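You operate a simulated robot arm through the tools that you are given. There is no shell and no other tool. Be economical: measure what you need, move in short steps, check, and stop when the job is done.

The job below is to be done with a simulated robot arm. You get a single attempt, and the scene is never put back.

## Task
Gauge the recess, lay in the spacer leaving 2 mm, and gauge again.
Fine: swing the gauge arm aside afterwards.

It is judged by the outcome, as a careful person would: the job done as asked, and still so three seconds after it is handed in. It fails if anything else is knocked over, pushed out of place, dropped, spilled or broken.

## Robot
A 6-joint arm with a two-finger parallel gripper, fixed in place. Base frame: the origin is at the foot of the arm, x ahead of it, y to its left, z up; the work surface is at about z = 0. Units: mm, degrees, N and s.
With the tool pointing down near the work surface it reaches from about 120 to 500 mm from the base axis. Its first joint turns from -72.0 to 72.0 degrees. Payload 0.65 kg.
The tool frame sits at the grasp point between the pads (the TCP): z along the fingers, y along the line on which they close. The tips reach 25 mm beyond it. Largest opening 76 mm; finger width 18, thickness 10; the body of the gripper, 36 by 78 mm, starts 45 mm behind the TCP.
Orientation is that of the tool frame in the base frame, as a unit quaternion [x, y, z, w]. With the fingers straight down and closing along the base's y, the tool's x points along the base's -x, its y along +y and its z along -z.

## Interface
- The arm moves only by the tool nudge_tool. Its arguments are lists of equal length, an entry for each row: "dp": the shift along the base's x, y, z in units of 400 mm (1.0 is 400 mm), a list of three; "rot": the turn, a rotation vector about the base's x, y, z in units of 60 degrees (1.0 is 60 degrees), a list of three; "grip": the opening, from 0 (shut) to 1 (fully open). In form: {"dp": [[tx, ty, tz], ...], "rot": [[rx, ry, rz], ...], "grip": [grip, ...]}. A call has 1 to 20 rows; each row is the pose to reach, as a shift and turn from the pose commanded when the call began. A call with a number of a shift or a turn outside -1 to 1 is refused whole. Rows are played at 5 a second. More than 50 mm and 8.6 degrees between two rows, or a gripper value outside its range, and nothing of the call is played. Where a pose cannot be reached the arm comes as near as it can. A force on the tool above 50 N (or 10 N above the force at the start of the call, whichever is more), or a blocked arm, ends the call early, and 0.2 s more pass. Each finger travels about 108 mm/s and halts on what it meets, pressing with about 29 N; the grip force reading is that of the motor and also rises with nothing between the fingers. The clock runs only during rows and for 0.2 s after the last one: add rows that repeat a pose to give the fingers time. The reply holds the time, the measured pose of the TCP, the force on the tool along the base axes, the opening and the grip force, in the units named above and with some noise, and new pictures: "views" is both (left out), scene, wrist or none.
- Cameras (640 x 400 px; columns grow to the right, rows downward): "scene" is fixed at [74.6, 288.7, 413.5]; the picture's right is [-0.56, -0.83, 0.00], its down [-0.41, 0.28, -0.87] and it looks along [0.72, -0.49, -0.49] (base axes); focal length 214 px, centre (320, 200). "wrist" rides on the gripper at [58, 11, -81] in the tool frame; the picture's right is [-0.18, 0.98, 0.00], its down [-0.75, -0.14, -0.64] and it looks along [-0.63, -0.12, 0.77] (tool axes); focal length 243 px, centre (320, 200).
- measure_at(camera, pixels): there is no depth. For up to 12 entries [column, row, z] of the newest picture of that camera ("zoom" is the newest enlarged one), the place [x, y] in the base frame at which the ray of that pixel passes the height z, good to about 3 mm. The clock stands still meanwhile.
- close_up(camera, box): a new picture of the part [left, top, right, bottom] of that camera's present view, enlarged. The clock stands still meanwhile.
- sign_off(): hands the job in; it is judged then, once.

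Keep the steps short. Do not move on a guess: measure, check each grasp and each placing, and mend mistakes. In all there are 80 turns and 170 pictures (those below and enlarged ones count). Leave the gripper open and the arm clear of the work at the hand-in unless told otherwise, and finish with a single line.

The tools are called after "Emit:" as a command line: name --argument value ..., lists and objects as JSON in quotes. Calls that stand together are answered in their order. nudge_tool: Moves the arm, as the interface text tells. Its arguments: {"type":"object","properties":{"dp":{"type":"array"},"rot":{"type":"array"},"grip":{"type":"array"},"views":{"type":"string","enum":["both","scene","wrist","none"]}},"required":["dp","rot","grip"]} The other tools are called the same way: measure_at (camera, pixels) gives the place at which the rays of pixels pass given heights; close_up (camera, box) takes an enlarged picture of a part of a camera's view; sign_off () hands the job in.

At the start:

```text
time: 0.0
position: [282.6, -11.8, 373.1]
ee_rot: [0.001, 1.0, -0.001, 0.0]
force: [0.4, 1.0, -0.3]
finger_gap: 76.2
finger_force: 0.0
```

scene: 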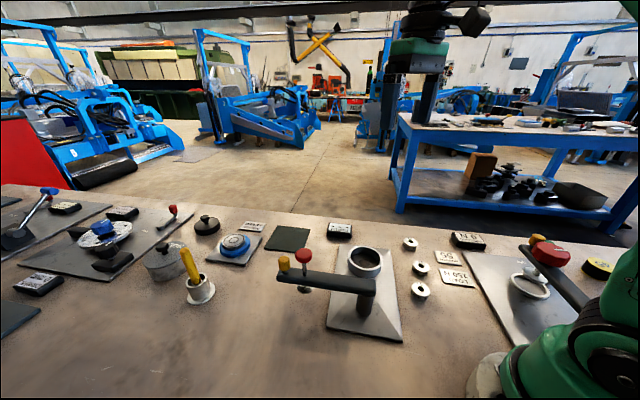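
wrist: 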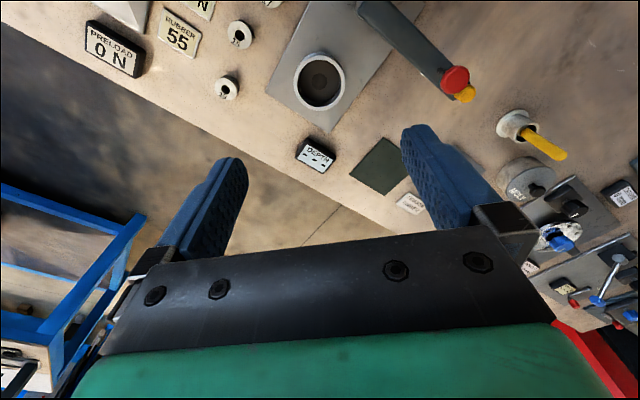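

I see a tube fixture with a swinging arm (red and yellow knobs), three small rings, and labelled displays. I'll enlarge these areas first.

Emit:
close_up --camera "scene" --box '[260, 210, 500, 360]'

Emit:
close_up --camera "wrist" --box '[60, 0, 480, 230]'

Emit:
close_up --camera "scene" --box '[0, 180, 280, 320]'

Emit:
close_up --camera "scene" --box '[430, 210, 640, 350]'

```text
2.67 times, centred on (380, 285) of scene
```

zoom: 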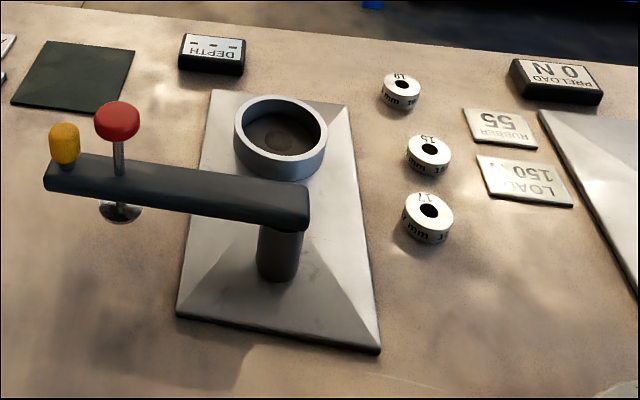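

```text
1.52 times, centred on (270, 115) of wrist
```

zoom: 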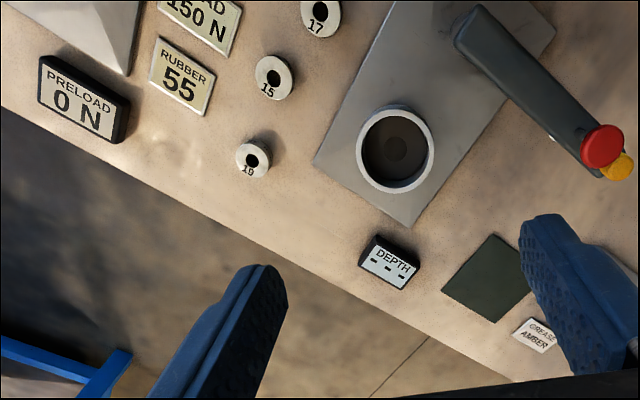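

```text
2.29 times, centred on (140, 250) of scene
```

zoom: 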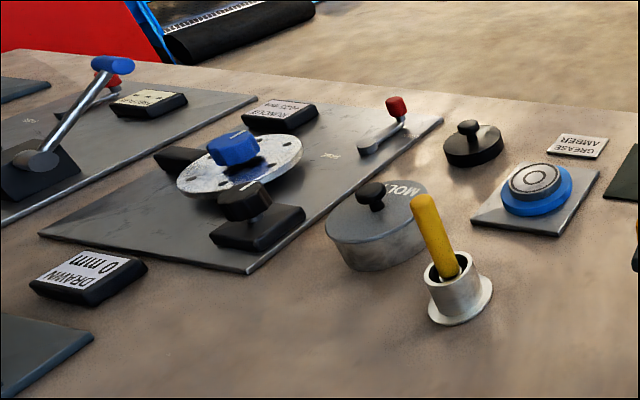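

```text
2.86 times, centred on (535, 280) of scene
```

zoom: 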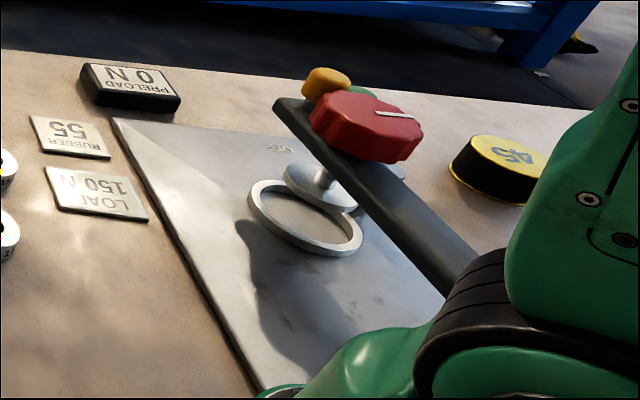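

The left fixture looks like the depth gauge: an arm on a post, a red plunger, a yellow handle, a cup, the DEPTH display and 15/17/19 mm spacers. I'll measure the features from both cameras at several heights.

Emit:
measure_at --camera "scene" --pixels '[[303.5, 255, 60], [303.5, 255, 100], [305, 288, 30], [305, 288, 50], [284, 264, 60], [284, 264, 100], [364, 312, 5], [364, 260, 25], [410.3, 243, 10], [421, 268.5, 10], [421, 289, 10], [370, 279, 70]]'

Emit:
measure_at --camera "wrist" --pixels '[[455, 79, 60], [455, 79, 100], [465, 93, 60], [465, 93, 100], [319, 79, 25], [319, 79, 5], [240, 33, 10], [227, 87, 10], [370, 10, 70], [370, 10, 50]]'

```text
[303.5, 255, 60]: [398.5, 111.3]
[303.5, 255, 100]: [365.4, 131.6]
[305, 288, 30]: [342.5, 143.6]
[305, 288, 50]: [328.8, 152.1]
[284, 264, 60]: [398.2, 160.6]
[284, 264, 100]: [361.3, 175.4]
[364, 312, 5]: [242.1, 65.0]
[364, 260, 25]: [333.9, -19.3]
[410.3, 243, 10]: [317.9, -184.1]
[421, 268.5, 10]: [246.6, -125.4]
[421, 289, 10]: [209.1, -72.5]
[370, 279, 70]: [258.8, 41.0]
```

```text
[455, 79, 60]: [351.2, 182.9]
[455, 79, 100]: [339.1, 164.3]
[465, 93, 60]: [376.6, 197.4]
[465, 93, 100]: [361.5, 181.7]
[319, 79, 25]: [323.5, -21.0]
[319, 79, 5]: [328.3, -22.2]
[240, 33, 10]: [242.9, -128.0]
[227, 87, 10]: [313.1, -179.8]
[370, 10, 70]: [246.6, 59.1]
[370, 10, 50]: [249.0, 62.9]
```

Triangulating gives the yellow handle at about (358,178,105), the red plunger at about (331,149,135), the post at (245,60) and the cup at (329,-20). I'll move high above the handle, yawed 46°, to look closer.

Emit:
nudge_tool --dp '[[0.027, 0.068, -0.062], [0.054, 0.136, -0.124], [0.081, 0.204, -0.186], [0.108, 0.271, -0.247], [0.135, 0.339, -0.309], [0.162, 0.407, -0.371], [0.188, 0.475, -0.433], [0.188, 0.475, -0.433]]' --rot '[[0, 0, 0.11], [0, 0, 0.22], [0, 0, 0.33], [0, 0, 0.44], [0, 0, 0.55], [0, 0, 0.66], [0, 0, 0.767], [0, 0, 0.767]]' --grip '[1, 1, 1, 1, 1, 1, 1, 1]'

```text
time: 1.8
position: [355.3, 181.4, 201.7]
ee_rot: [-0.392, 0.92, 0.0, 0.001]
force: [-0.1, -0.2, -0.3]
finger_gap: 76.0
finger_force: 0.0
```

scene: 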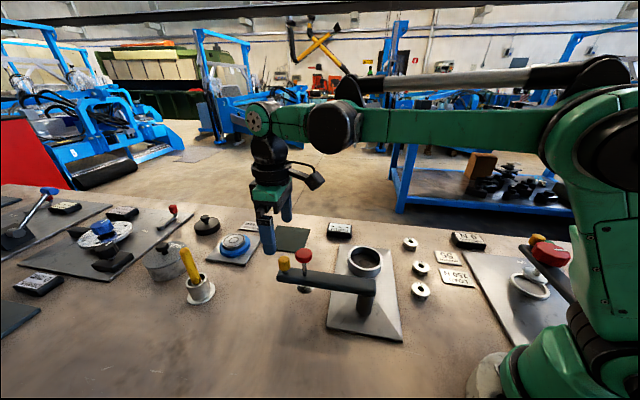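
wrist: 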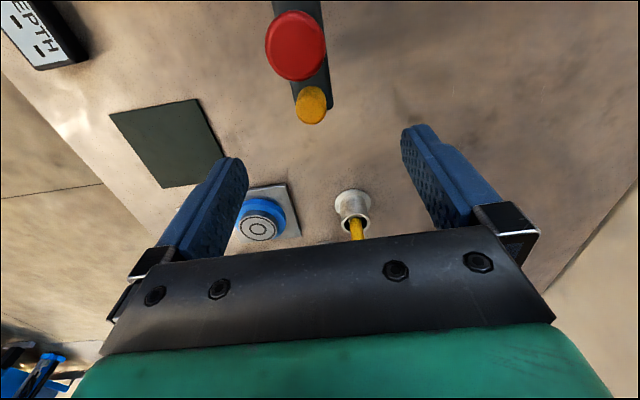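

Emit:
measure_at --camera "wrist" --pixels '[[311, 103, 60], [311, 103, 100], [295, 45, 60], [295, 45, 100], [295, 45, 130], [311, 103, 80], [312, 110, 70]]'

Emit:
close_up --camera "wrist" --box '[220, 0, 400, 130]'

Emit:
close_up --camera "scene" --box '[260, 230, 400, 330]'

```text
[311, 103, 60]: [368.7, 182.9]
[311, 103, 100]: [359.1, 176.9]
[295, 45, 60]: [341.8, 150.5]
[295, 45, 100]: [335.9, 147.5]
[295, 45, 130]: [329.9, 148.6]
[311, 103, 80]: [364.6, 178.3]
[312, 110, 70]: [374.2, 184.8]
```

```text
3.08 times, centred on (310, 65) of wrist
```

zoom: 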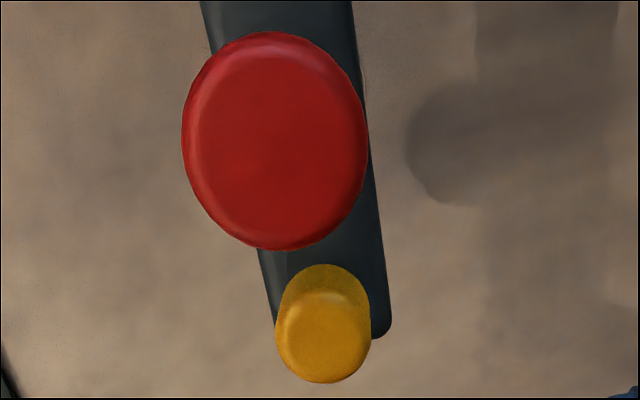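

```text
4.00 times, centred on (330, 280) of scene
```

zoom: 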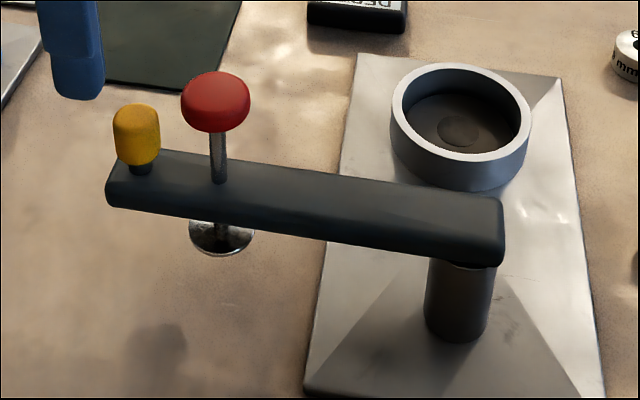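

Emit:
measure_at --camera "scene" --pixels '[[284, 257.5, 110], [284, 264, 100], [285.2, 271, 90], [285.2, 273, 80], [303.7, 250, 135], [304.5, 274.5, 85], [305.3, 288, 50], [305.3, 288, 60], [305.3, 288, 40], [365, 228, 30], [365, 238.5, 30], [365, 265, 30]]'

Emit:
measure_at --camera "scene" --pixels '[[345, 255, 30], [379.5, 257, 30], [350, 257, 30], [365, 269.5, 30], [365, 245, 30], [365, 250, 30], [365, 277, 5], [365, 277, 10], [365, 262, 5]]'

```text
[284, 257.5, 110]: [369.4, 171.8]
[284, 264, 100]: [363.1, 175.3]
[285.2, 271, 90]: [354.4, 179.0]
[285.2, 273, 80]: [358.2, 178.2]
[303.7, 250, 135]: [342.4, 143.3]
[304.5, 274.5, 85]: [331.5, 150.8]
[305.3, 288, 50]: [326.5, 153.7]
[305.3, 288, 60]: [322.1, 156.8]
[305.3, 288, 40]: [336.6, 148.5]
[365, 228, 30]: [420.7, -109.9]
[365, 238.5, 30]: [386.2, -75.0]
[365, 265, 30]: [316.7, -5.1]
```

```text
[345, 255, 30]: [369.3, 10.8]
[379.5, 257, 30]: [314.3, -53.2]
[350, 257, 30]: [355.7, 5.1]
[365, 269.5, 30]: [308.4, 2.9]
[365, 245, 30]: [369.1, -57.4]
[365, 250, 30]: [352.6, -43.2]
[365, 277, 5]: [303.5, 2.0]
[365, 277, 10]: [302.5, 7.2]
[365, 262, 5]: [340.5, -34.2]
```

The arm top is at about z 84, the yellow knob spans 87–112, and the plunger foot is at about 45. I'll lower until the tips are just above the knob and check the centring.

Emit:
nudge_tool --dp '[[0.002, -0.002, -0.075], [0.002, -0.002, -0.15], [0.002, -0.002, -0.15]]' --rot '[[0, 0, 0], [0, 0, 0], [0, 0, 0]]' --grip '[1, 1, 1]'

```text
time: 2.6
position: [354.4, 181.2, 142.3]
ee_rot: [-0.39, 0.921, -0.001, 0.002]
force: [-0.6, 0.0, 0.1]
finger_gap: 76.2
finger_force: 0.1
```

scene: 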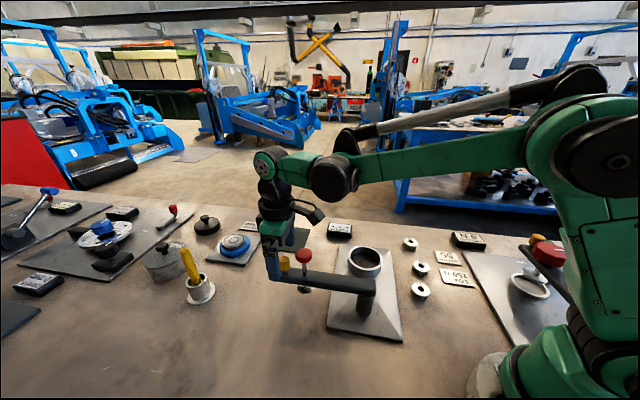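
wrist: 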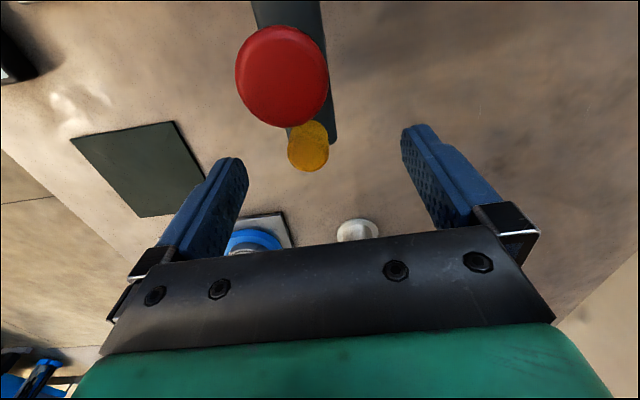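

The knob (308,146) sits about 6 mm to the left of the finger midline, which agrees with the measured TCP lagging the command by (-4.5,+4). I'll correct and lower to z≈116.

Emit:
nudge_tool --dp '[[0.011, -0.01, 0], [0.011, -0.01, -0.03], [0.011, -0.01, -0.064], [0.011, -0.01, -0.064]]' --rot '[[0, 0, 0], [0, 0, 0], [0, 0, 0], [0, 0, 0]]' --grip '[1, 1, 1, 1]'

```text
time: 3.6
position: [361.8, 176.6, 113.8]
ee_rot: [-0.391, 0.92, 0.0, 0.001]
force: [0.1, -0.2, 0.1]
finger_gap: 75.8
finger_force: 0.1
```

scene: 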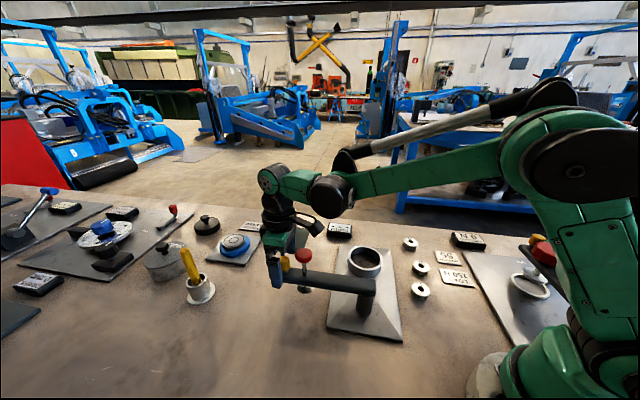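
wrist: 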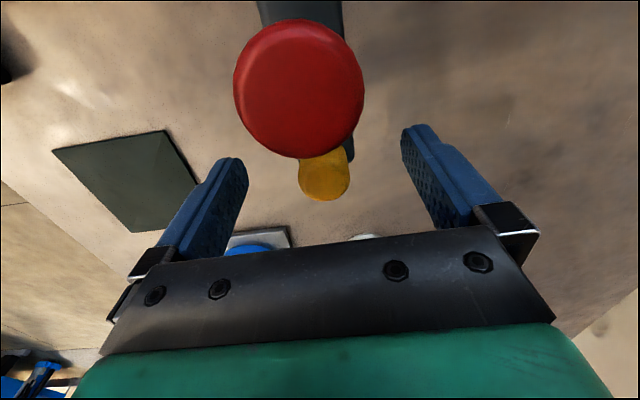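

The knob is centred between the fingers at (324,172). I'll close to a loose straddle of about 24 mm.

Emit:
nudge_tool --dp '[[0, 0, 0], [0, 0, 0], [0, 0, 0]]' --rot '[[0, 0, 0], [0, 0, 0], [0, 0, 0]]' --grip '[0.6, 0.32, 0.32]' --views "wrist"

```text
time: 4.4
position: [361.3, 175.2, 114.1]
ee_rot: [-0.39, 0.921, 0.0, 0.001]
force: [-0.5, 0.5, -0.1]
finger_gap: 24.4
finger_force: 0.0
```

wrist: 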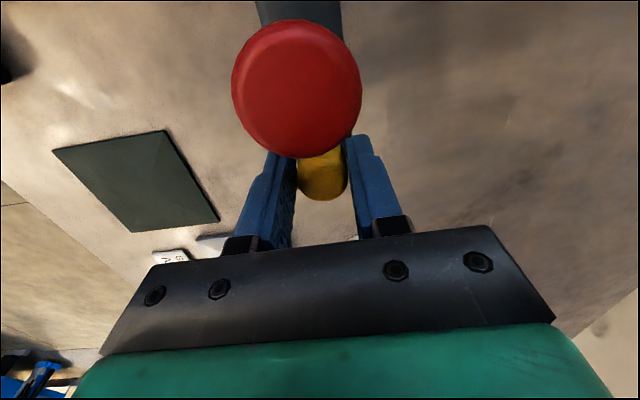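

I'm loosely straddling the knob. I'll swing it along its arc about the pivot (245,61) by -45°, with the yaw following.

Emit:
nudge_tool --dp '[[0.0238, -0.0265, 0], [0.0453, -0.0548, 0], [0.0643, -0.0848, 0], [0.0808, -0.1163, 0], [0.0943, -0.1493, 0], [0.1048, -0.1833, 0], [0.1123, -0.218, 0], [0.1168, -0.2533, 0], [0.1183, -0.2888, 0], [0.1183, -0.2888, 0]]' --rot '[[0, 0, -0.0833], [0, 0, -0.1667], [0, 0, -0.25], [0, 0, -0.3333], [0, 0, -0.4167], [0, 0, -0.5], [0, 0, -0.5833], [0, 0, -0.6667], [0, 0, -0.75], [0, 0, -0.75]]' --grip '[0.32, 0.32, 0.32, 0.32, 0.32, 0.32, 0.32, 0.32, 0.32, 0.32]'

```text
time: 6.6
position: [410.4, 60.3, 116.0]
ee_rot: [-0.008, 1.0, -0.001, 0.001]
force: [0.4, 1.1, -0.1]
finger_gap: 24.3
finger_force: 0.2
```

scene: 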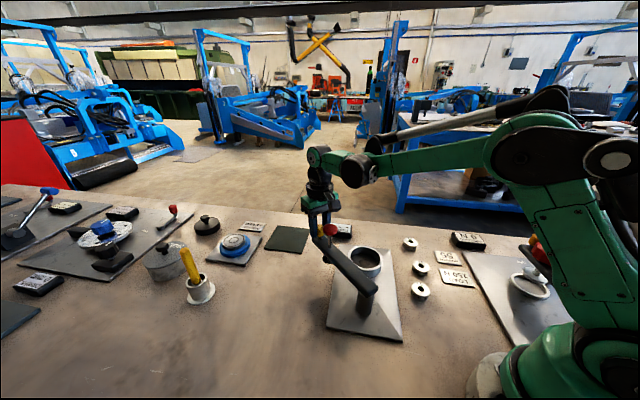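
wrist: 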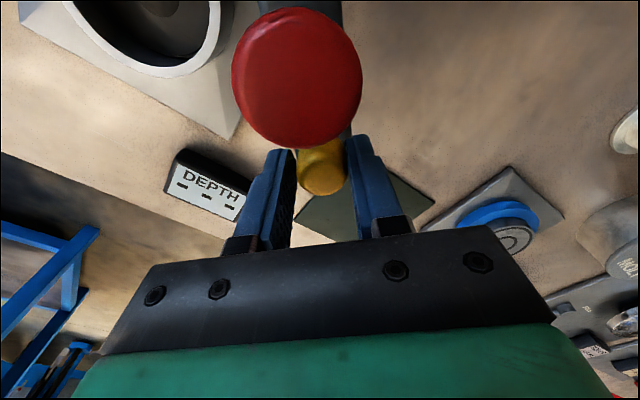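

The swing is smooth. Before the foot passes over the cup rim I'll check its clearance.

Emit:
close_up --camera "scene" --box '[290, 190, 430, 340]'

```text
2.67 times, centred on (360, 265) of scene
```

zoom: 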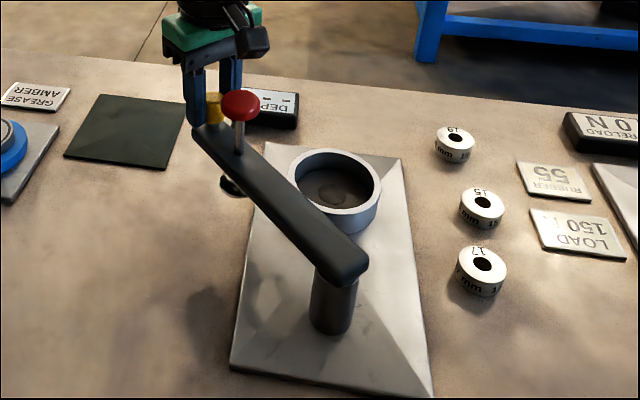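

Emit:
nudge_tool --dp '[[-0.001, -0.0283, 0], [-0.0043, -0.0565, 0], [-0.0093, -0.0845, 0], [-0.0163, -0.1123, 0], [-0.025, -0.1393, 0], [-0.025, -0.1393, 0]]' --rot '[[0, 0, -0.0667], [0, 0, -0.1333], [0, 0, -0.2], [0, 0, -0.2667], [0, 0, -0.3333], [0, 0, -0.3333]]' --grip '[0.32, 0.32, 0.32, 0.32, 0.32, 0.32]' --views "wrist"

Emit:
close_up --camera "scene" --box '[310, 200, 430, 300]'

```text
time: 8.0
position: [398.1, 4.7, 114.2]
ee_rot: [0.165, 0.986, -0.002, 0.0]
force: [0.0, -0.7, -0.6]
finger_gap: 24.4
finger_force: 0.3
```

wrist: 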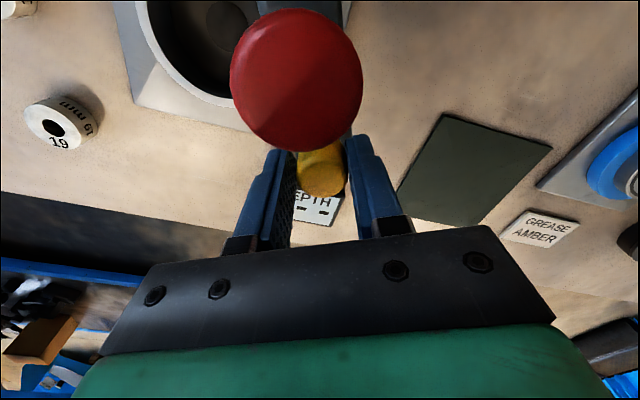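

```text
4.00 times, centred on (370, 250) of scene
```

zoom: 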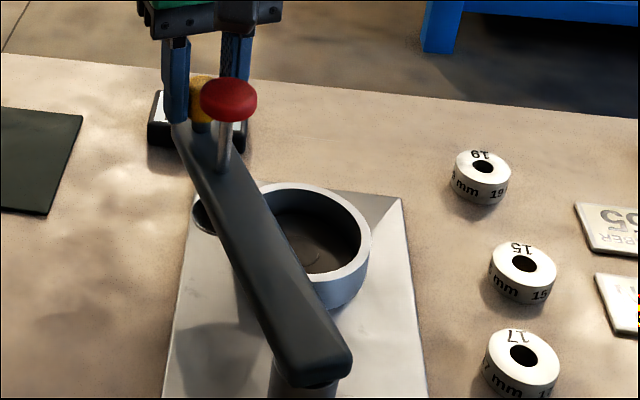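

The foot (205,218 in the zoom) looks above the rim. I'll continue in 3° steps with the force limit as a guard.

Emit:
nudge_tool --dp '[[-0.008, -0.0198, 0], [-0.0168, -0.0393, 0], [-0.0268, -0.058, 0], [-0.0378, -0.0765, 0], [-0.0495, -0.0943, 0], [-0.0623, -0.1113, 0], [-0.0623, -0.1113, 0]]' --rot '[[0, 0, -0.05], [0, 0, -0.1], [0, 0, -0.15], [0, 0, -0.2], [0, 0, -0.25], [0, 0, -0.3], [0, 0, -0.3]]' --grip '[0.32, 0.32, 0.32, 0.32, 0.32, 0.32, 0.32]' --views "wrist"

Emit:
close_up --camera "scene" --box '[310, 200, 430, 300]'

```text
time: 9.6
position: [375.5, -40.5, 116.4]
ee_rot: [0.317, 0.948, 0.0, 0.001]
force: [0.8, 1.0, 0.3]
finger_gap: 24.5
finger_force: 0.5
```

wrist: 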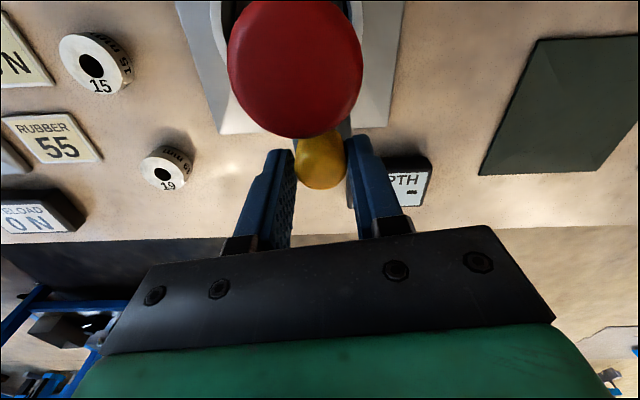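

```text
4.00 times, centred on (370, 250) of scene
```

zoom: 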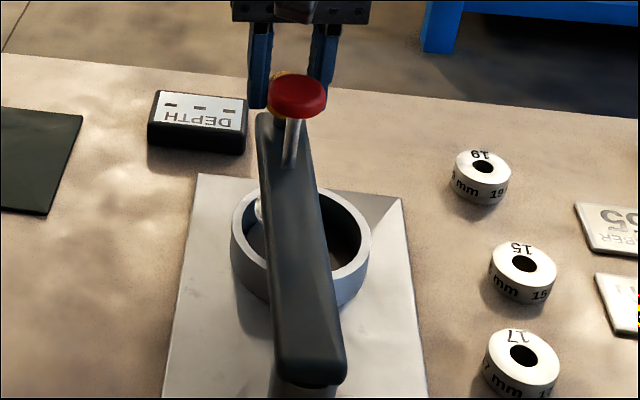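

Emit:
measure_at --camera "scene" --pixels '[[339.5, 243.3, 4], [390.8, 249.3, 4], [326.4, 328, 4], [402.5, 342.7, 4], [347.5, 257, 30], [382.7, 261, 30], [364, 312, 5]]'

Emit:
measure_at --camera "wrist" --pixels '[[220, 134, 4], [388, 124, 4], [295, 65, 135], [321, 162, 110], [160, 170, 19], [95, 66, 15]]'

```text
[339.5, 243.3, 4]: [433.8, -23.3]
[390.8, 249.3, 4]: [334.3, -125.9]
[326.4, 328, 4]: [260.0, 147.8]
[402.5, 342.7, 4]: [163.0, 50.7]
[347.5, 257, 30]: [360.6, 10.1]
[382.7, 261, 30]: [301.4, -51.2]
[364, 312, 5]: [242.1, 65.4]
```

```text
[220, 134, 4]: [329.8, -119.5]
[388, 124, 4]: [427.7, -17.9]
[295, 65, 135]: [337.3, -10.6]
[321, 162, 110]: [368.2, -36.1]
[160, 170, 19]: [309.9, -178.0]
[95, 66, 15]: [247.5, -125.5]
```

The plate axis is at -45° from the post (244,64), and the arm is now at about -38.5°. I'll swing the last 6.5°.

Emit:
nudge_tool --dp '[[-0.015, -0.018, 0], [-0.032, -0.0363, 0], [-0.032, -0.0363, 0]]' --rot '[[0, 0, -0.055], [0, 0, -0.1133], [0, 0, -0.1133]]' --grip '[0.32, 0.32, 0.32]' --views "wrist"

Emit:
close_up --camera "scene" --box '[310, 200, 430, 300]'

```text
time: 10.4
position: [361.4, -55.4, 117.0]
ee_rot: [0.373, 0.928, 0.0, 0.001]
force: [2.3, 4.5, 2.0]
finger_gap: 28.9
finger_force: 2.8
```

wrist: 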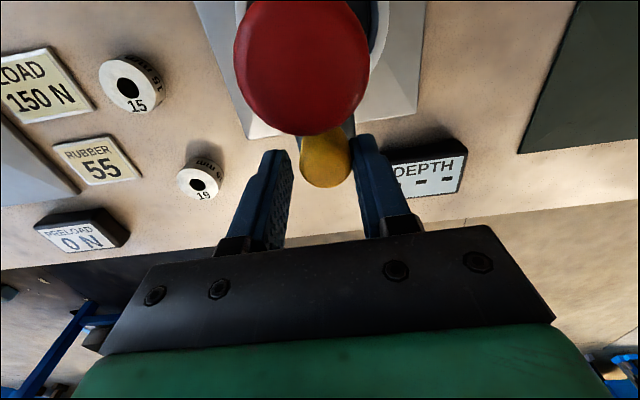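

```text
4.00 times, centred on (370, 250) of scene
```

zoom: 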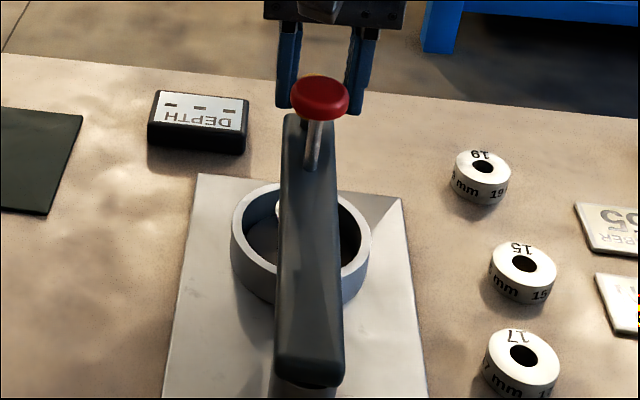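

The gap was pushed to 28.9 mm, so the arm has met its stop, in line with the cup. I'll open, lift, and come over the red knob with closed fingers.

Emit:
nudge_tool --dp '[[0.003, 0.003, 0], [0.003, 0.003, 0.06], [0.003, 0.003, 0.17], [-0.035, 0.042, 0.17], [-0.076, 0.081, 0.17], [-0.076, 0.081, 0.17], [-0.076, 0.081, 0.17]]' --rot '[[0, 0, 0], [0, 0, 0], [0, 0, 0], [0, 0, 0], [0, 0, 0], [0, 0, 0], [0, 0, 0]]' --grip '[0.5, 0.6, 0.6, 0.6, 0.3, 0, 0]'

```text
time: 12.0
position: [329.7, -22.3, 182.2]
ee_rot: [0.373, 0.928, 0.0, 0.001]
force: [-0.2, 0.5, 0.5]
finger_gap: 0.0
finger_force: 23.7
```

scene: 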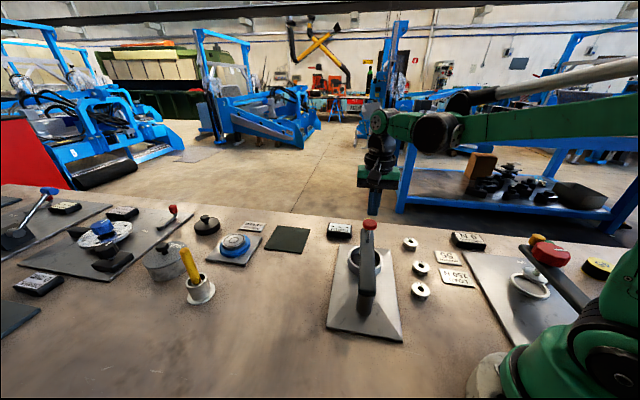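
wrist: 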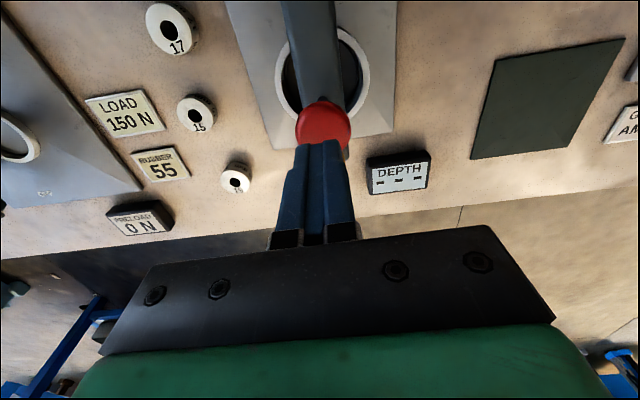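

Emit:
measure_at --camera "wrist" --pixels '[[323, 121, 135], [323, 121, 130], [323, 121, 140], [319, 134, 135]]'

Emit:
measure_at --camera "scene" --pixels '[[370, 222, 130], [370, 222, 135], [370, 222, 140]]'

Emit:
close_up --camera "wrist" --box '[240, 0, 440, 200]'

```text
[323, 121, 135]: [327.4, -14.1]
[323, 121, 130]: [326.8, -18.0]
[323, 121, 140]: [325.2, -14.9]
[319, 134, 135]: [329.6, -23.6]
```

```text
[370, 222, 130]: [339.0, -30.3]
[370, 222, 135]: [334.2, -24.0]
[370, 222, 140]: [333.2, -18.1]
```

```text
2.00 times, centred on (340, 100) of wrist
```

zoom: 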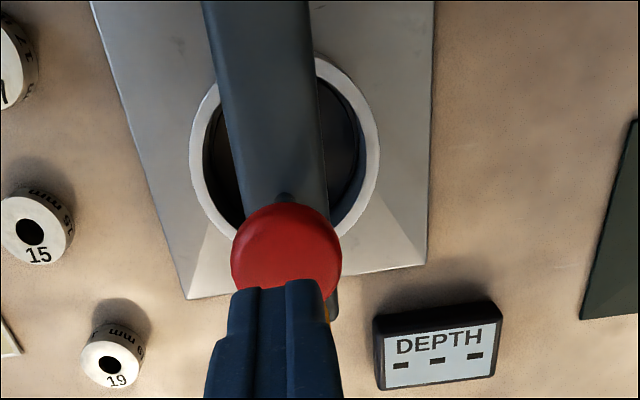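

The red knob is about 5 mm inward from the TCP. I'll shift there and lower onto it gently.

Emit:
nudge_tool --dp '[[-0.006, 0.013, 0], [-0.006, 0.013, -0.03], [-0.006, 0.013, -0.045], [-0.006, 0.013, -0.055], [-0.006, 0.013, -0.065], [-0.006, 0.013, -0.065]]' --rot '[[0, 0, 0], [0, 0, 0], [0, 0, 0], [0, 0, 0], [0, 0, 0], [0, 0, 0]]' --grip '[0, 0, 0, 0, 0, 0]' --views "wrist"

Emit:
close_up --camera "scene" --box '[310, 190, 430, 290]'

```text
time: 13.4
position: [329.7, -17.7, 157.4]
ee_rot: [0.373, 0.928, -0.001, 0.001]
force: [-1.1, 1.0, -0.3]
finger_gap: 0.1
finger_force: 23.8
```

wrist: 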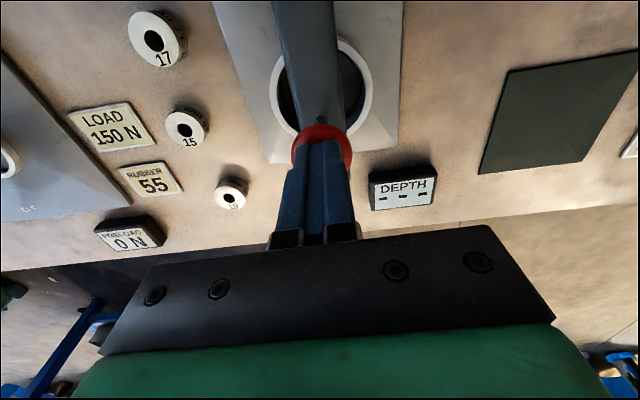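

```text
4.00 times, centred on (370, 240) of scene
```

zoom: 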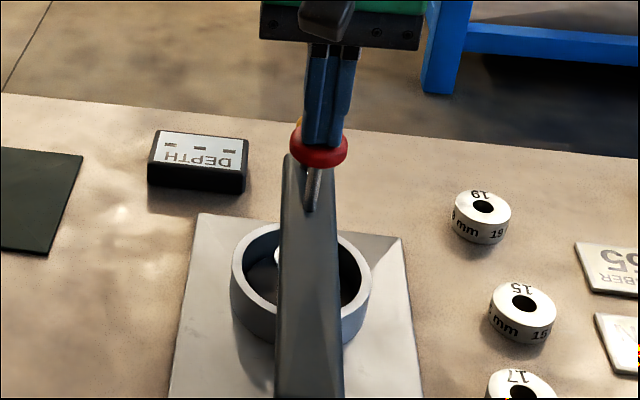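

The tips are just above the knob. I'll press down in 3 mm steps with the force limit as a guard.

Emit:
nudge_tool --dp '[[0, 0, -0.0075], [0, 0, -0.015], [0, 0, -0.0225], [0, 0, -0.03], [0, 0, -0.0375], [0, 0, -0.045], [0, 0, -0.045]]' --rot '[[0, 0, 0], [0, 0, 0], [0, 0, 0], [0, 0, 0], [0, 0, 0], [0, 0, 0], [0, 0, 0]]' --grip '[0, 0, 0, 0, 0, 0, 0]' --views "wrist"

Emit:
close_up --camera "scene" --box '[310, 190, 430, 290]'

```text
time: 15.0
position: [327.9, -18.0, 138.8]
ee_rot: [0.373, 0.928, -0.001, 0.001]
force: [-0.4, 0.4, 1.2]
finger_gap: 0.2
finger_force: 23.7
```

wrist: 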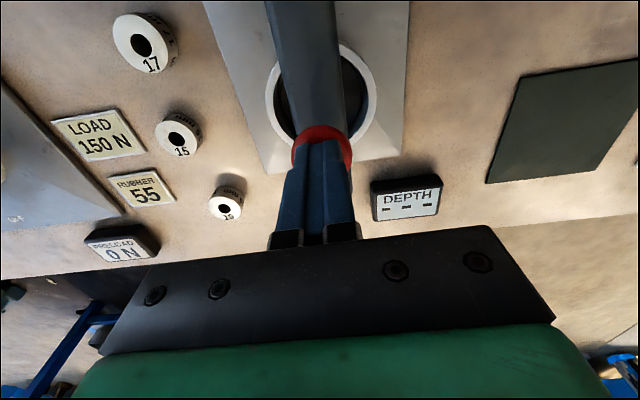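

```text
4.00 times, centred on (370, 240) of scene
```

zoom: 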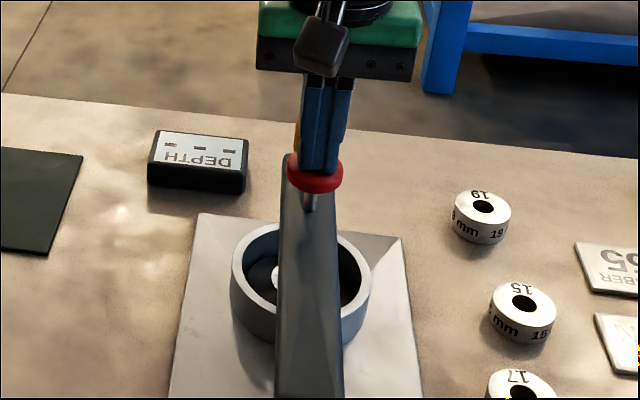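

The plunger is moving down with very little resistance (1.2 N). I'll continue.

Emit:
nudge_tool --dp '[[0, 0, -0.0075], [0, 0, -0.015], [0, 0, -0.0225], [0, 0, -0.03], [0, 0, -0.03]]' --rot '[[0, 0, 0], [0, 0, 0], [0, 0, 0], [0, 0, 0], [0, 0, 0]]' --grip '[0, 0, 0, 0, 0]' --views "wrist"

Emit:
close_up --camera "scene" --box '[310, 190, 430, 290]'

```text
time: 15.9
position: [330.7, -18.4, 130.1]
ee_rot: [0.372, 0.928, -0.001, 0.001]
force: [-1.3, -1.1, 41.6]
finger_gap: 0.0
finger_force: 23.7
stopped in row 4: the force on the tool passed its limit (the readings are from after the stop); the commanded pose is now the measured one
```

wrist: 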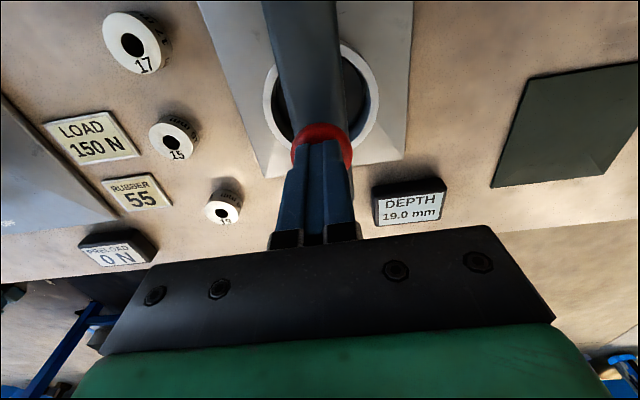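

```text
4.00 times, centred on (370, 240) of scene
```

zoom: 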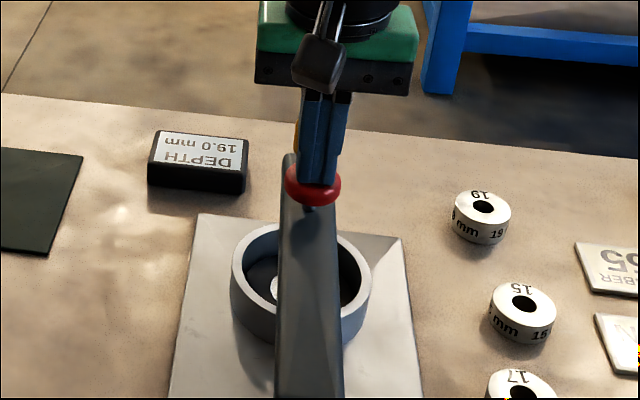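

The plunger bottomed out and DEPTH reads 19.0 mm, so the 17 mm spacer leaves 2 mm. I'll raise off and check that the plunger springs back and the display holds.

Emit:
nudge_tool --dp '[[0, 0, 0.02], [0, 0, 0.05], [0, 0, 0.08], [0, 0, 0.14], [0, 0, 0.14]]' --rot '[[0, 0, 0], [0, 0, 0], [0, 0, 0], [0, 0, 0], [0, 0, 0]]' --grip '[0, 0, 0, 0, 0]' --views "wrist"

Emit:
close_up --camera "scene" --box '[310, 190, 430, 290]'

```text
time: 17.1
position: [331.8, -18.1, 186.6]
ee_rot: [0.373, 0.928, -0.002, 0.001]
force: [0.5, -0.4, 0.4]
finger_gap: 0.0
finger_force: 23.7
```

wrist: 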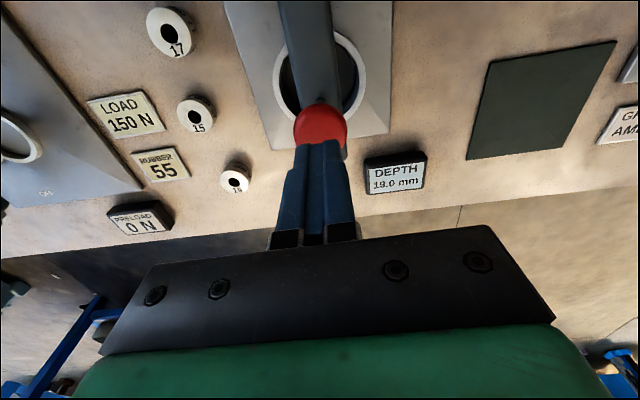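

```text
4.00 times, centred on (370, 240) of scene
```

zoom: 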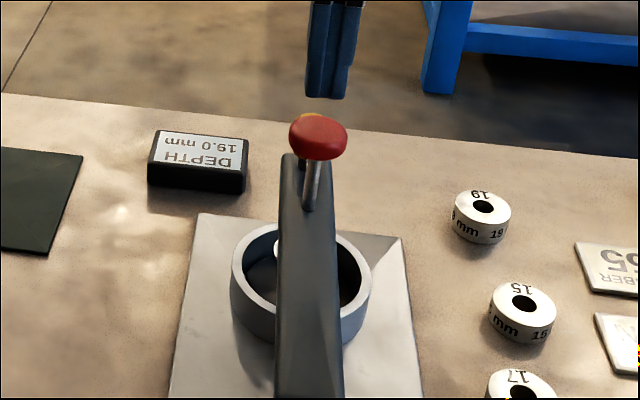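

The 19.0 mm reading is held and the plunger has sprung back. Now I go back to the yellow knob and straddle it to swing the arm aside.

Emit:
nudge_tool --dp '[[0.035, -0.044, 0], [0.07, -0.0875, 0], [0.07, -0.0875, -0.04], [0.07, -0.0875, -0.1], [0.07, -0.0875, -0.1]]' --rot '[[0, 0, 0], [0, 0, 0], [0, 0, 0], [0, 0, 0], [0, 0, 0]]' --grip '[0.3, 0.8, 0.8, 0.8, 0.8]' --views "wrist"

```text
time: 18.3
position: [359.1, -53.0, 144.0]
ee_rot: [0.372, 0.928, -0.001, 0.001]
force: [0.0, 0.4, -0.5]
finger_gap: 60.8
finger_force: 0.0
```

wrist: 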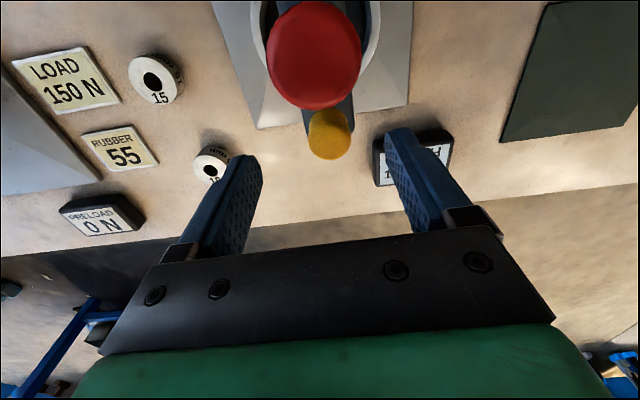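

Emit:
measure_at --camera "wrist" --pixels '[[330, 131, 112], [330, 131, 107], [330, 131, 112]]'

```text
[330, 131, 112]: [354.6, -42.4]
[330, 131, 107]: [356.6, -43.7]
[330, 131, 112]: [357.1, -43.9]
```

Emit:
nudge_tool --dp '[[-0.0075, 0.02, 0], [-0.0075, 0.02, -0.035], [-0.0075, 0.02, -0.072], [-0.0075, 0.02, -0.072], [-0.0075, 0.02, -0.072], [-0.0075, 0.02, -0.072]]' --rot '[[0, 0, 0], [0, 0, 0], [0, 0, 0], [0, 0, 0], [0, 0, 0], [0, 0, 0]]' --grip '[0.8, 0.8, 0.8, 0.5, 0.32, 0.32]' --views "wrist"

```text
time: 19.7
position: [354.9, -45.4, 117.0]
ee_rot: [0.373, 0.928, -0.001, 0.0]
force: [-0.3, 0.9, 0.0]
finger_gap: 25.1
finger_force: 0.4
```

wrist: 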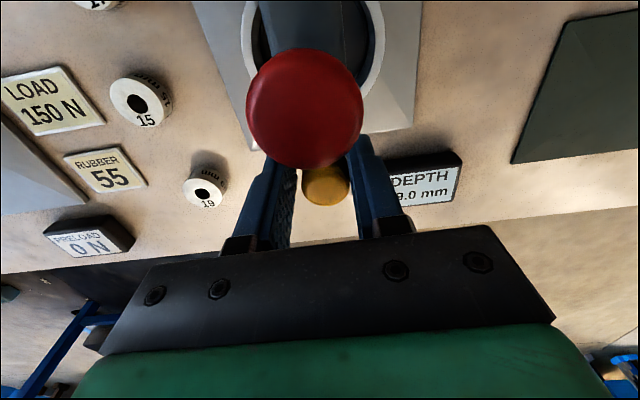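

The knob is straddled again and centred. I'll swing the arm back out, first 60°.

Emit:
nudge_tool --dp '[[0.0275, 0.0308, 0], [0.0515, 0.0645, 0], [0.072, 0.1005, 0], [0.0885, 0.1383, 0], [0.101, 0.1778, 0], [0.1093, 0.2183, 0], [0.1133, 0.2593, 0], [0.113, 0.3008, 0], [0.1085, 0.3418, 0], [0.0995, 0.3823, 0], [0.0995, 0.3823, 0]]' --rot '[[0, 0, 0.1], [0, 0, 0.2], [0, 0, 0.3], [0, 0, 0.4], [0, 0, 0.5], [0, 0, 0.6], [0, 0, 0.7], [0, 0, 0.8], [0, 0, 0.9], [0, 0, 1.0], [0, 0, 1.0]]' --grip '[0.32, 0.32, 0.32, 0.32, 0.32, 0.32, 0.32, 0.32, 0.32, 0.32, 0.32]' --views "wrist"

```text
time: 22.1
position: [394.3, 107.5, 115.7]
ee_rot: [-0.142, 0.99, -0.001, 0.002]
force: [-0.3, 0.1, -0.4]
finger_gap: 24.3
finger_force: 0.0
```

wrist: 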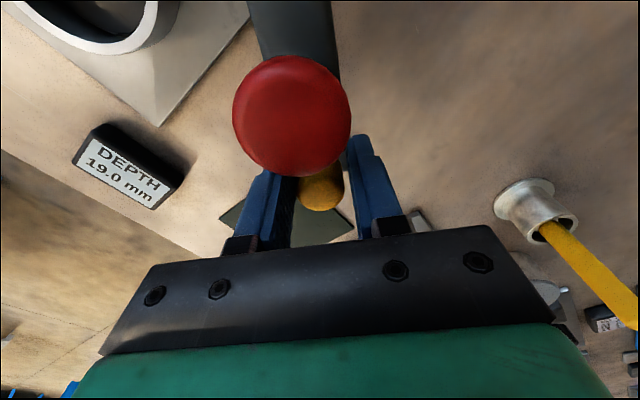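

Emit:
nudge_tool --dp '[[-0.013, 0.039, 0], [-0.03, 0.0768, 0], [-0.051, 0.1125, 0], [-0.0755, 0.1458, 0], [-0.1035, 0.1763, 0], [-0.1035, 0.1763, 0], [-0.1035, 0.1763, 0], [-0.1035, 0.1763, 0.06], [-0.1035, 0.1763, 0.16], [-0.1035, 0.1763, 0.25]]' --rot '[[0, 0, 0.1], [0, 0, 0.2], [0, 0, 0.3], [0, 0, 0.4], [0, 0, 0.5], [0, 0, 0.5], [0, 0, 0.5], [0, 0, 0.5], [0, 0, 0.5], [0, 0, 0.5]]' --grip '[0.32, 0.32, 0.32, 0.32, 0.32, 0.32, 0.8, 0.8, 0.8, 0.8]' --views "scene"

```text
time: 24.3
position: [354.7, 179.8, 217.6]
ee_rot: [-0.392, 0.92, -0.001, 0.001]
force: [0.0, -0.7, 0.9]
finger_gap: 61.1
finger_force: 0.1
```

scene: 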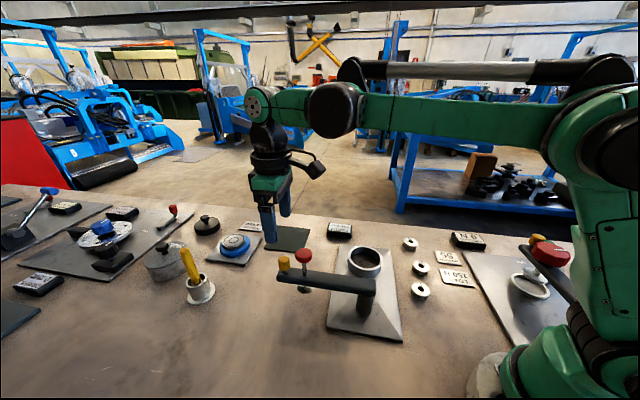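

The gauge arm is back aside. Now I go over the 17 mm spacer, around (209,-72), at a safe height and yaw 0.

Emit:
nudge_tool --dp '[[-0.052, -0.09, 0], [-0.104, -0.18, 0], [-0.156, -0.27, 0], [-0.208, -0.36, 0], [-0.26, -0.45, 0], [-0.312, -0.54, 0], [-0.364, -0.63, -0.04], [-0.364, -0.63, -0.1], [-0.364, -0.63, -0.1]]' --rot '[[0, 0, -0.11], [0, 0, -0.22], [0, 0, -0.33], [0, 0, -0.44], [0, 0, -0.55], [0, 0, -0.66], [0, 0, -0.767], [0, 0, -0.767], [0, 0, -0.767]]' --grip '[0.8, 0.8, 0.8, 0.8, 0.8, 0.8, 0.8, 0.8, 0.8]'

```text
time: 26.3
position: [205.1, -75.3, 176.2]
ee_rot: [-0.001, 1.0, 0.0, 0.001]
force: [0.2, 0.1, -0.3]
finger_gap: 60.9
finger_force: 0.0
```

scene: 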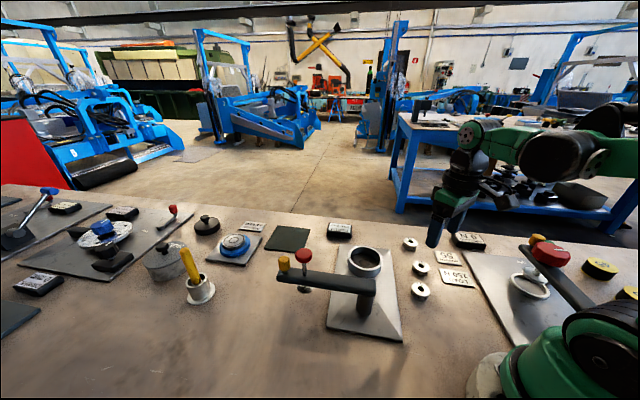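
wrist: 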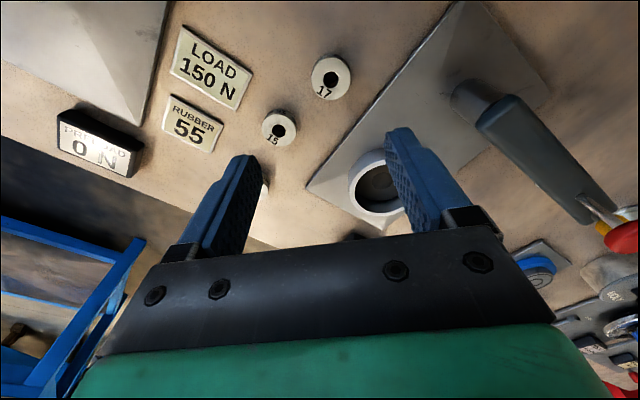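

Emit:
measure_at --camera "wrist" --pixels '[[331, 77, 17], [331, 77, 17], [331, 77, 17], [312, 77, 17], [350, 79, 17], [280, 129, 15], [377, 187, 35], [378, 187, 30], [377, 187, 25]]'

Emit:
close_up --camera "wrist" --box '[240, 30, 440, 240]'

Emit:
measure_at --camera "scene" --pixels '[[421, 289, 17], [421, 289, 17], [421, 289, 17]]'

```text
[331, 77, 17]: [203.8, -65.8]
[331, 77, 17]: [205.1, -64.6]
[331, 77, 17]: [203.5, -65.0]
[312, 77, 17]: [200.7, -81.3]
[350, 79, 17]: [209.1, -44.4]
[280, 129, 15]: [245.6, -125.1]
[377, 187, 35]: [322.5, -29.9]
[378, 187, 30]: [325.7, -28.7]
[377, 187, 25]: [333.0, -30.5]
```

```text
1.90 times, centred on (340, 135) of wrist
```

zoom: 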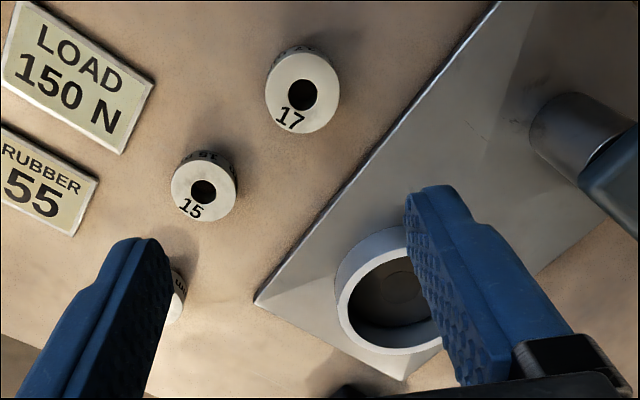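

```text
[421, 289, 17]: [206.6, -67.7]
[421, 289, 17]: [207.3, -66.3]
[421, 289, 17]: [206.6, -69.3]
```

The 17 spacer is at about (204.5,-66), roughly 36 mm across, and the bore is about 47 mm. I'll shift over and go down to z≈70 to check.

Emit:
nudge_tool --dp '[[0, 0.022, -0.06], [0, 0.022, -0.13], [0, 0.022, -0.2], [0, 0.022, -0.265], [0, 0.022, -0.265]]' --rot '[[0, 0, 0], [0, 0, 0], [0, 0, 0], [0, 0, 0], [0, 0, 0]]' --grip '[0.8, 0.8, 0.8, 0.8, 0.8]'

```text
time: 27.5
position: [205.6, -63.5, 70.0]
ee_rot: [-0.002, 1.0, 0.0, 0.001]
force: [-0.9, 0.0, 0.0]
finger_gap: 60.6
finger_force: 0.1
```

scene: 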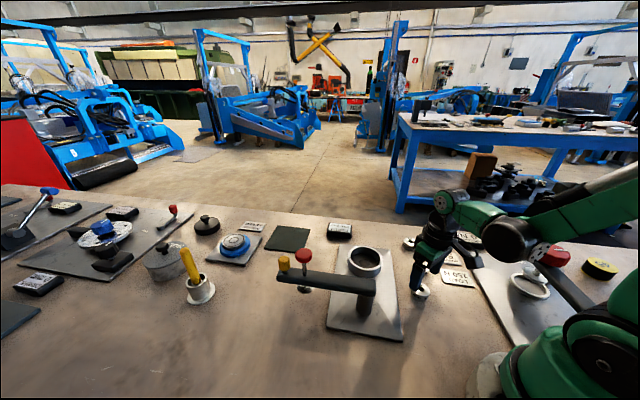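
wrist: 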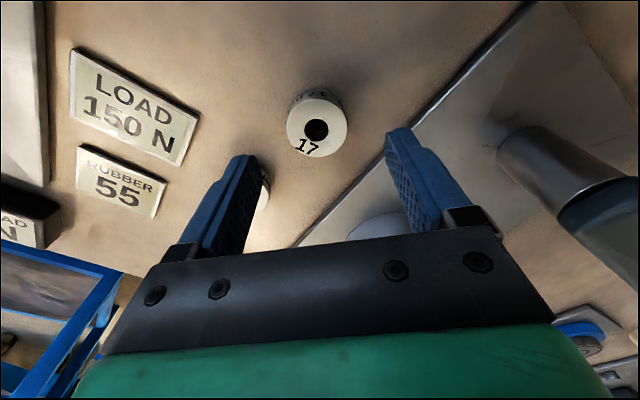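

The spacer at (317,127) lies right under the TCP. I'll lower to TCP z≈37, so the tips are 5 mm below the spacer top, and close.

Emit:
nudge_tool --dp '[[0, 0, -0.04], [0, 0, -0.0825], [0, 0, -0.0825], [0, 0, -0.0825], [0, 0, -0.0825], [0, 0, -0.0825]]' --rot '[[0, 0, 0], [0, 0, 0], [0, 0, 0], [0, 0, 0], [0, 0, 0], [0, 0, 0]]' --grip '[0.8, 0.8, 0.55, 0.4, 0.4, 0.4]'

Emit:
close_up --camera "scene" --box '[370, 210, 490, 310]'

```text
time: 28.9
position: [205.6, -64.9, 38.3]
ee_rot: [-0.002, 1.0, -0.001, 0.001]
force: [0.8, -0.1, 0.3]
finger_gap: 34.5
finger_force: 28.8
```

scene: 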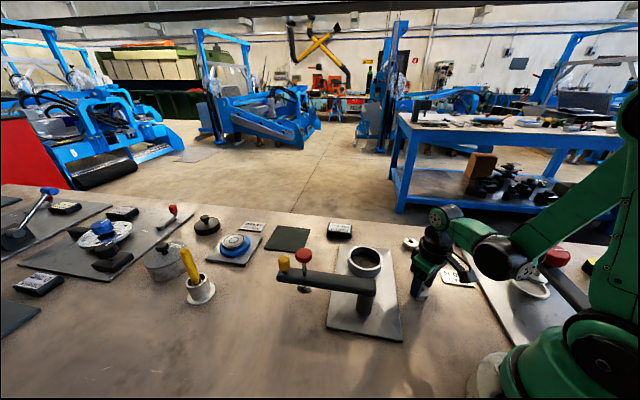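
wrist: 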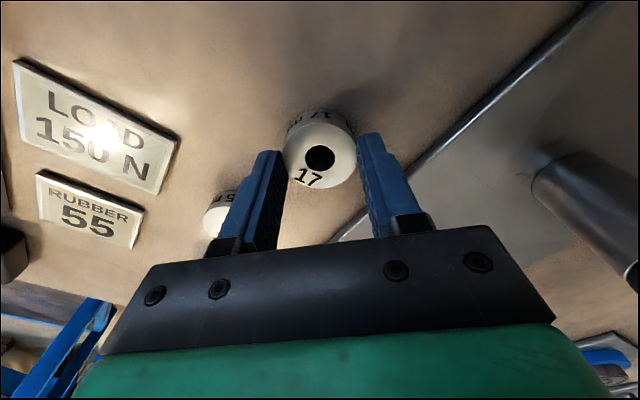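

```text
4.00 times, centred on (430, 260) of scene
```

zoom: 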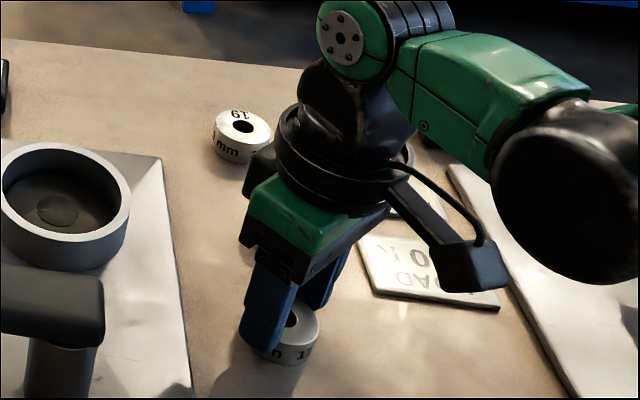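

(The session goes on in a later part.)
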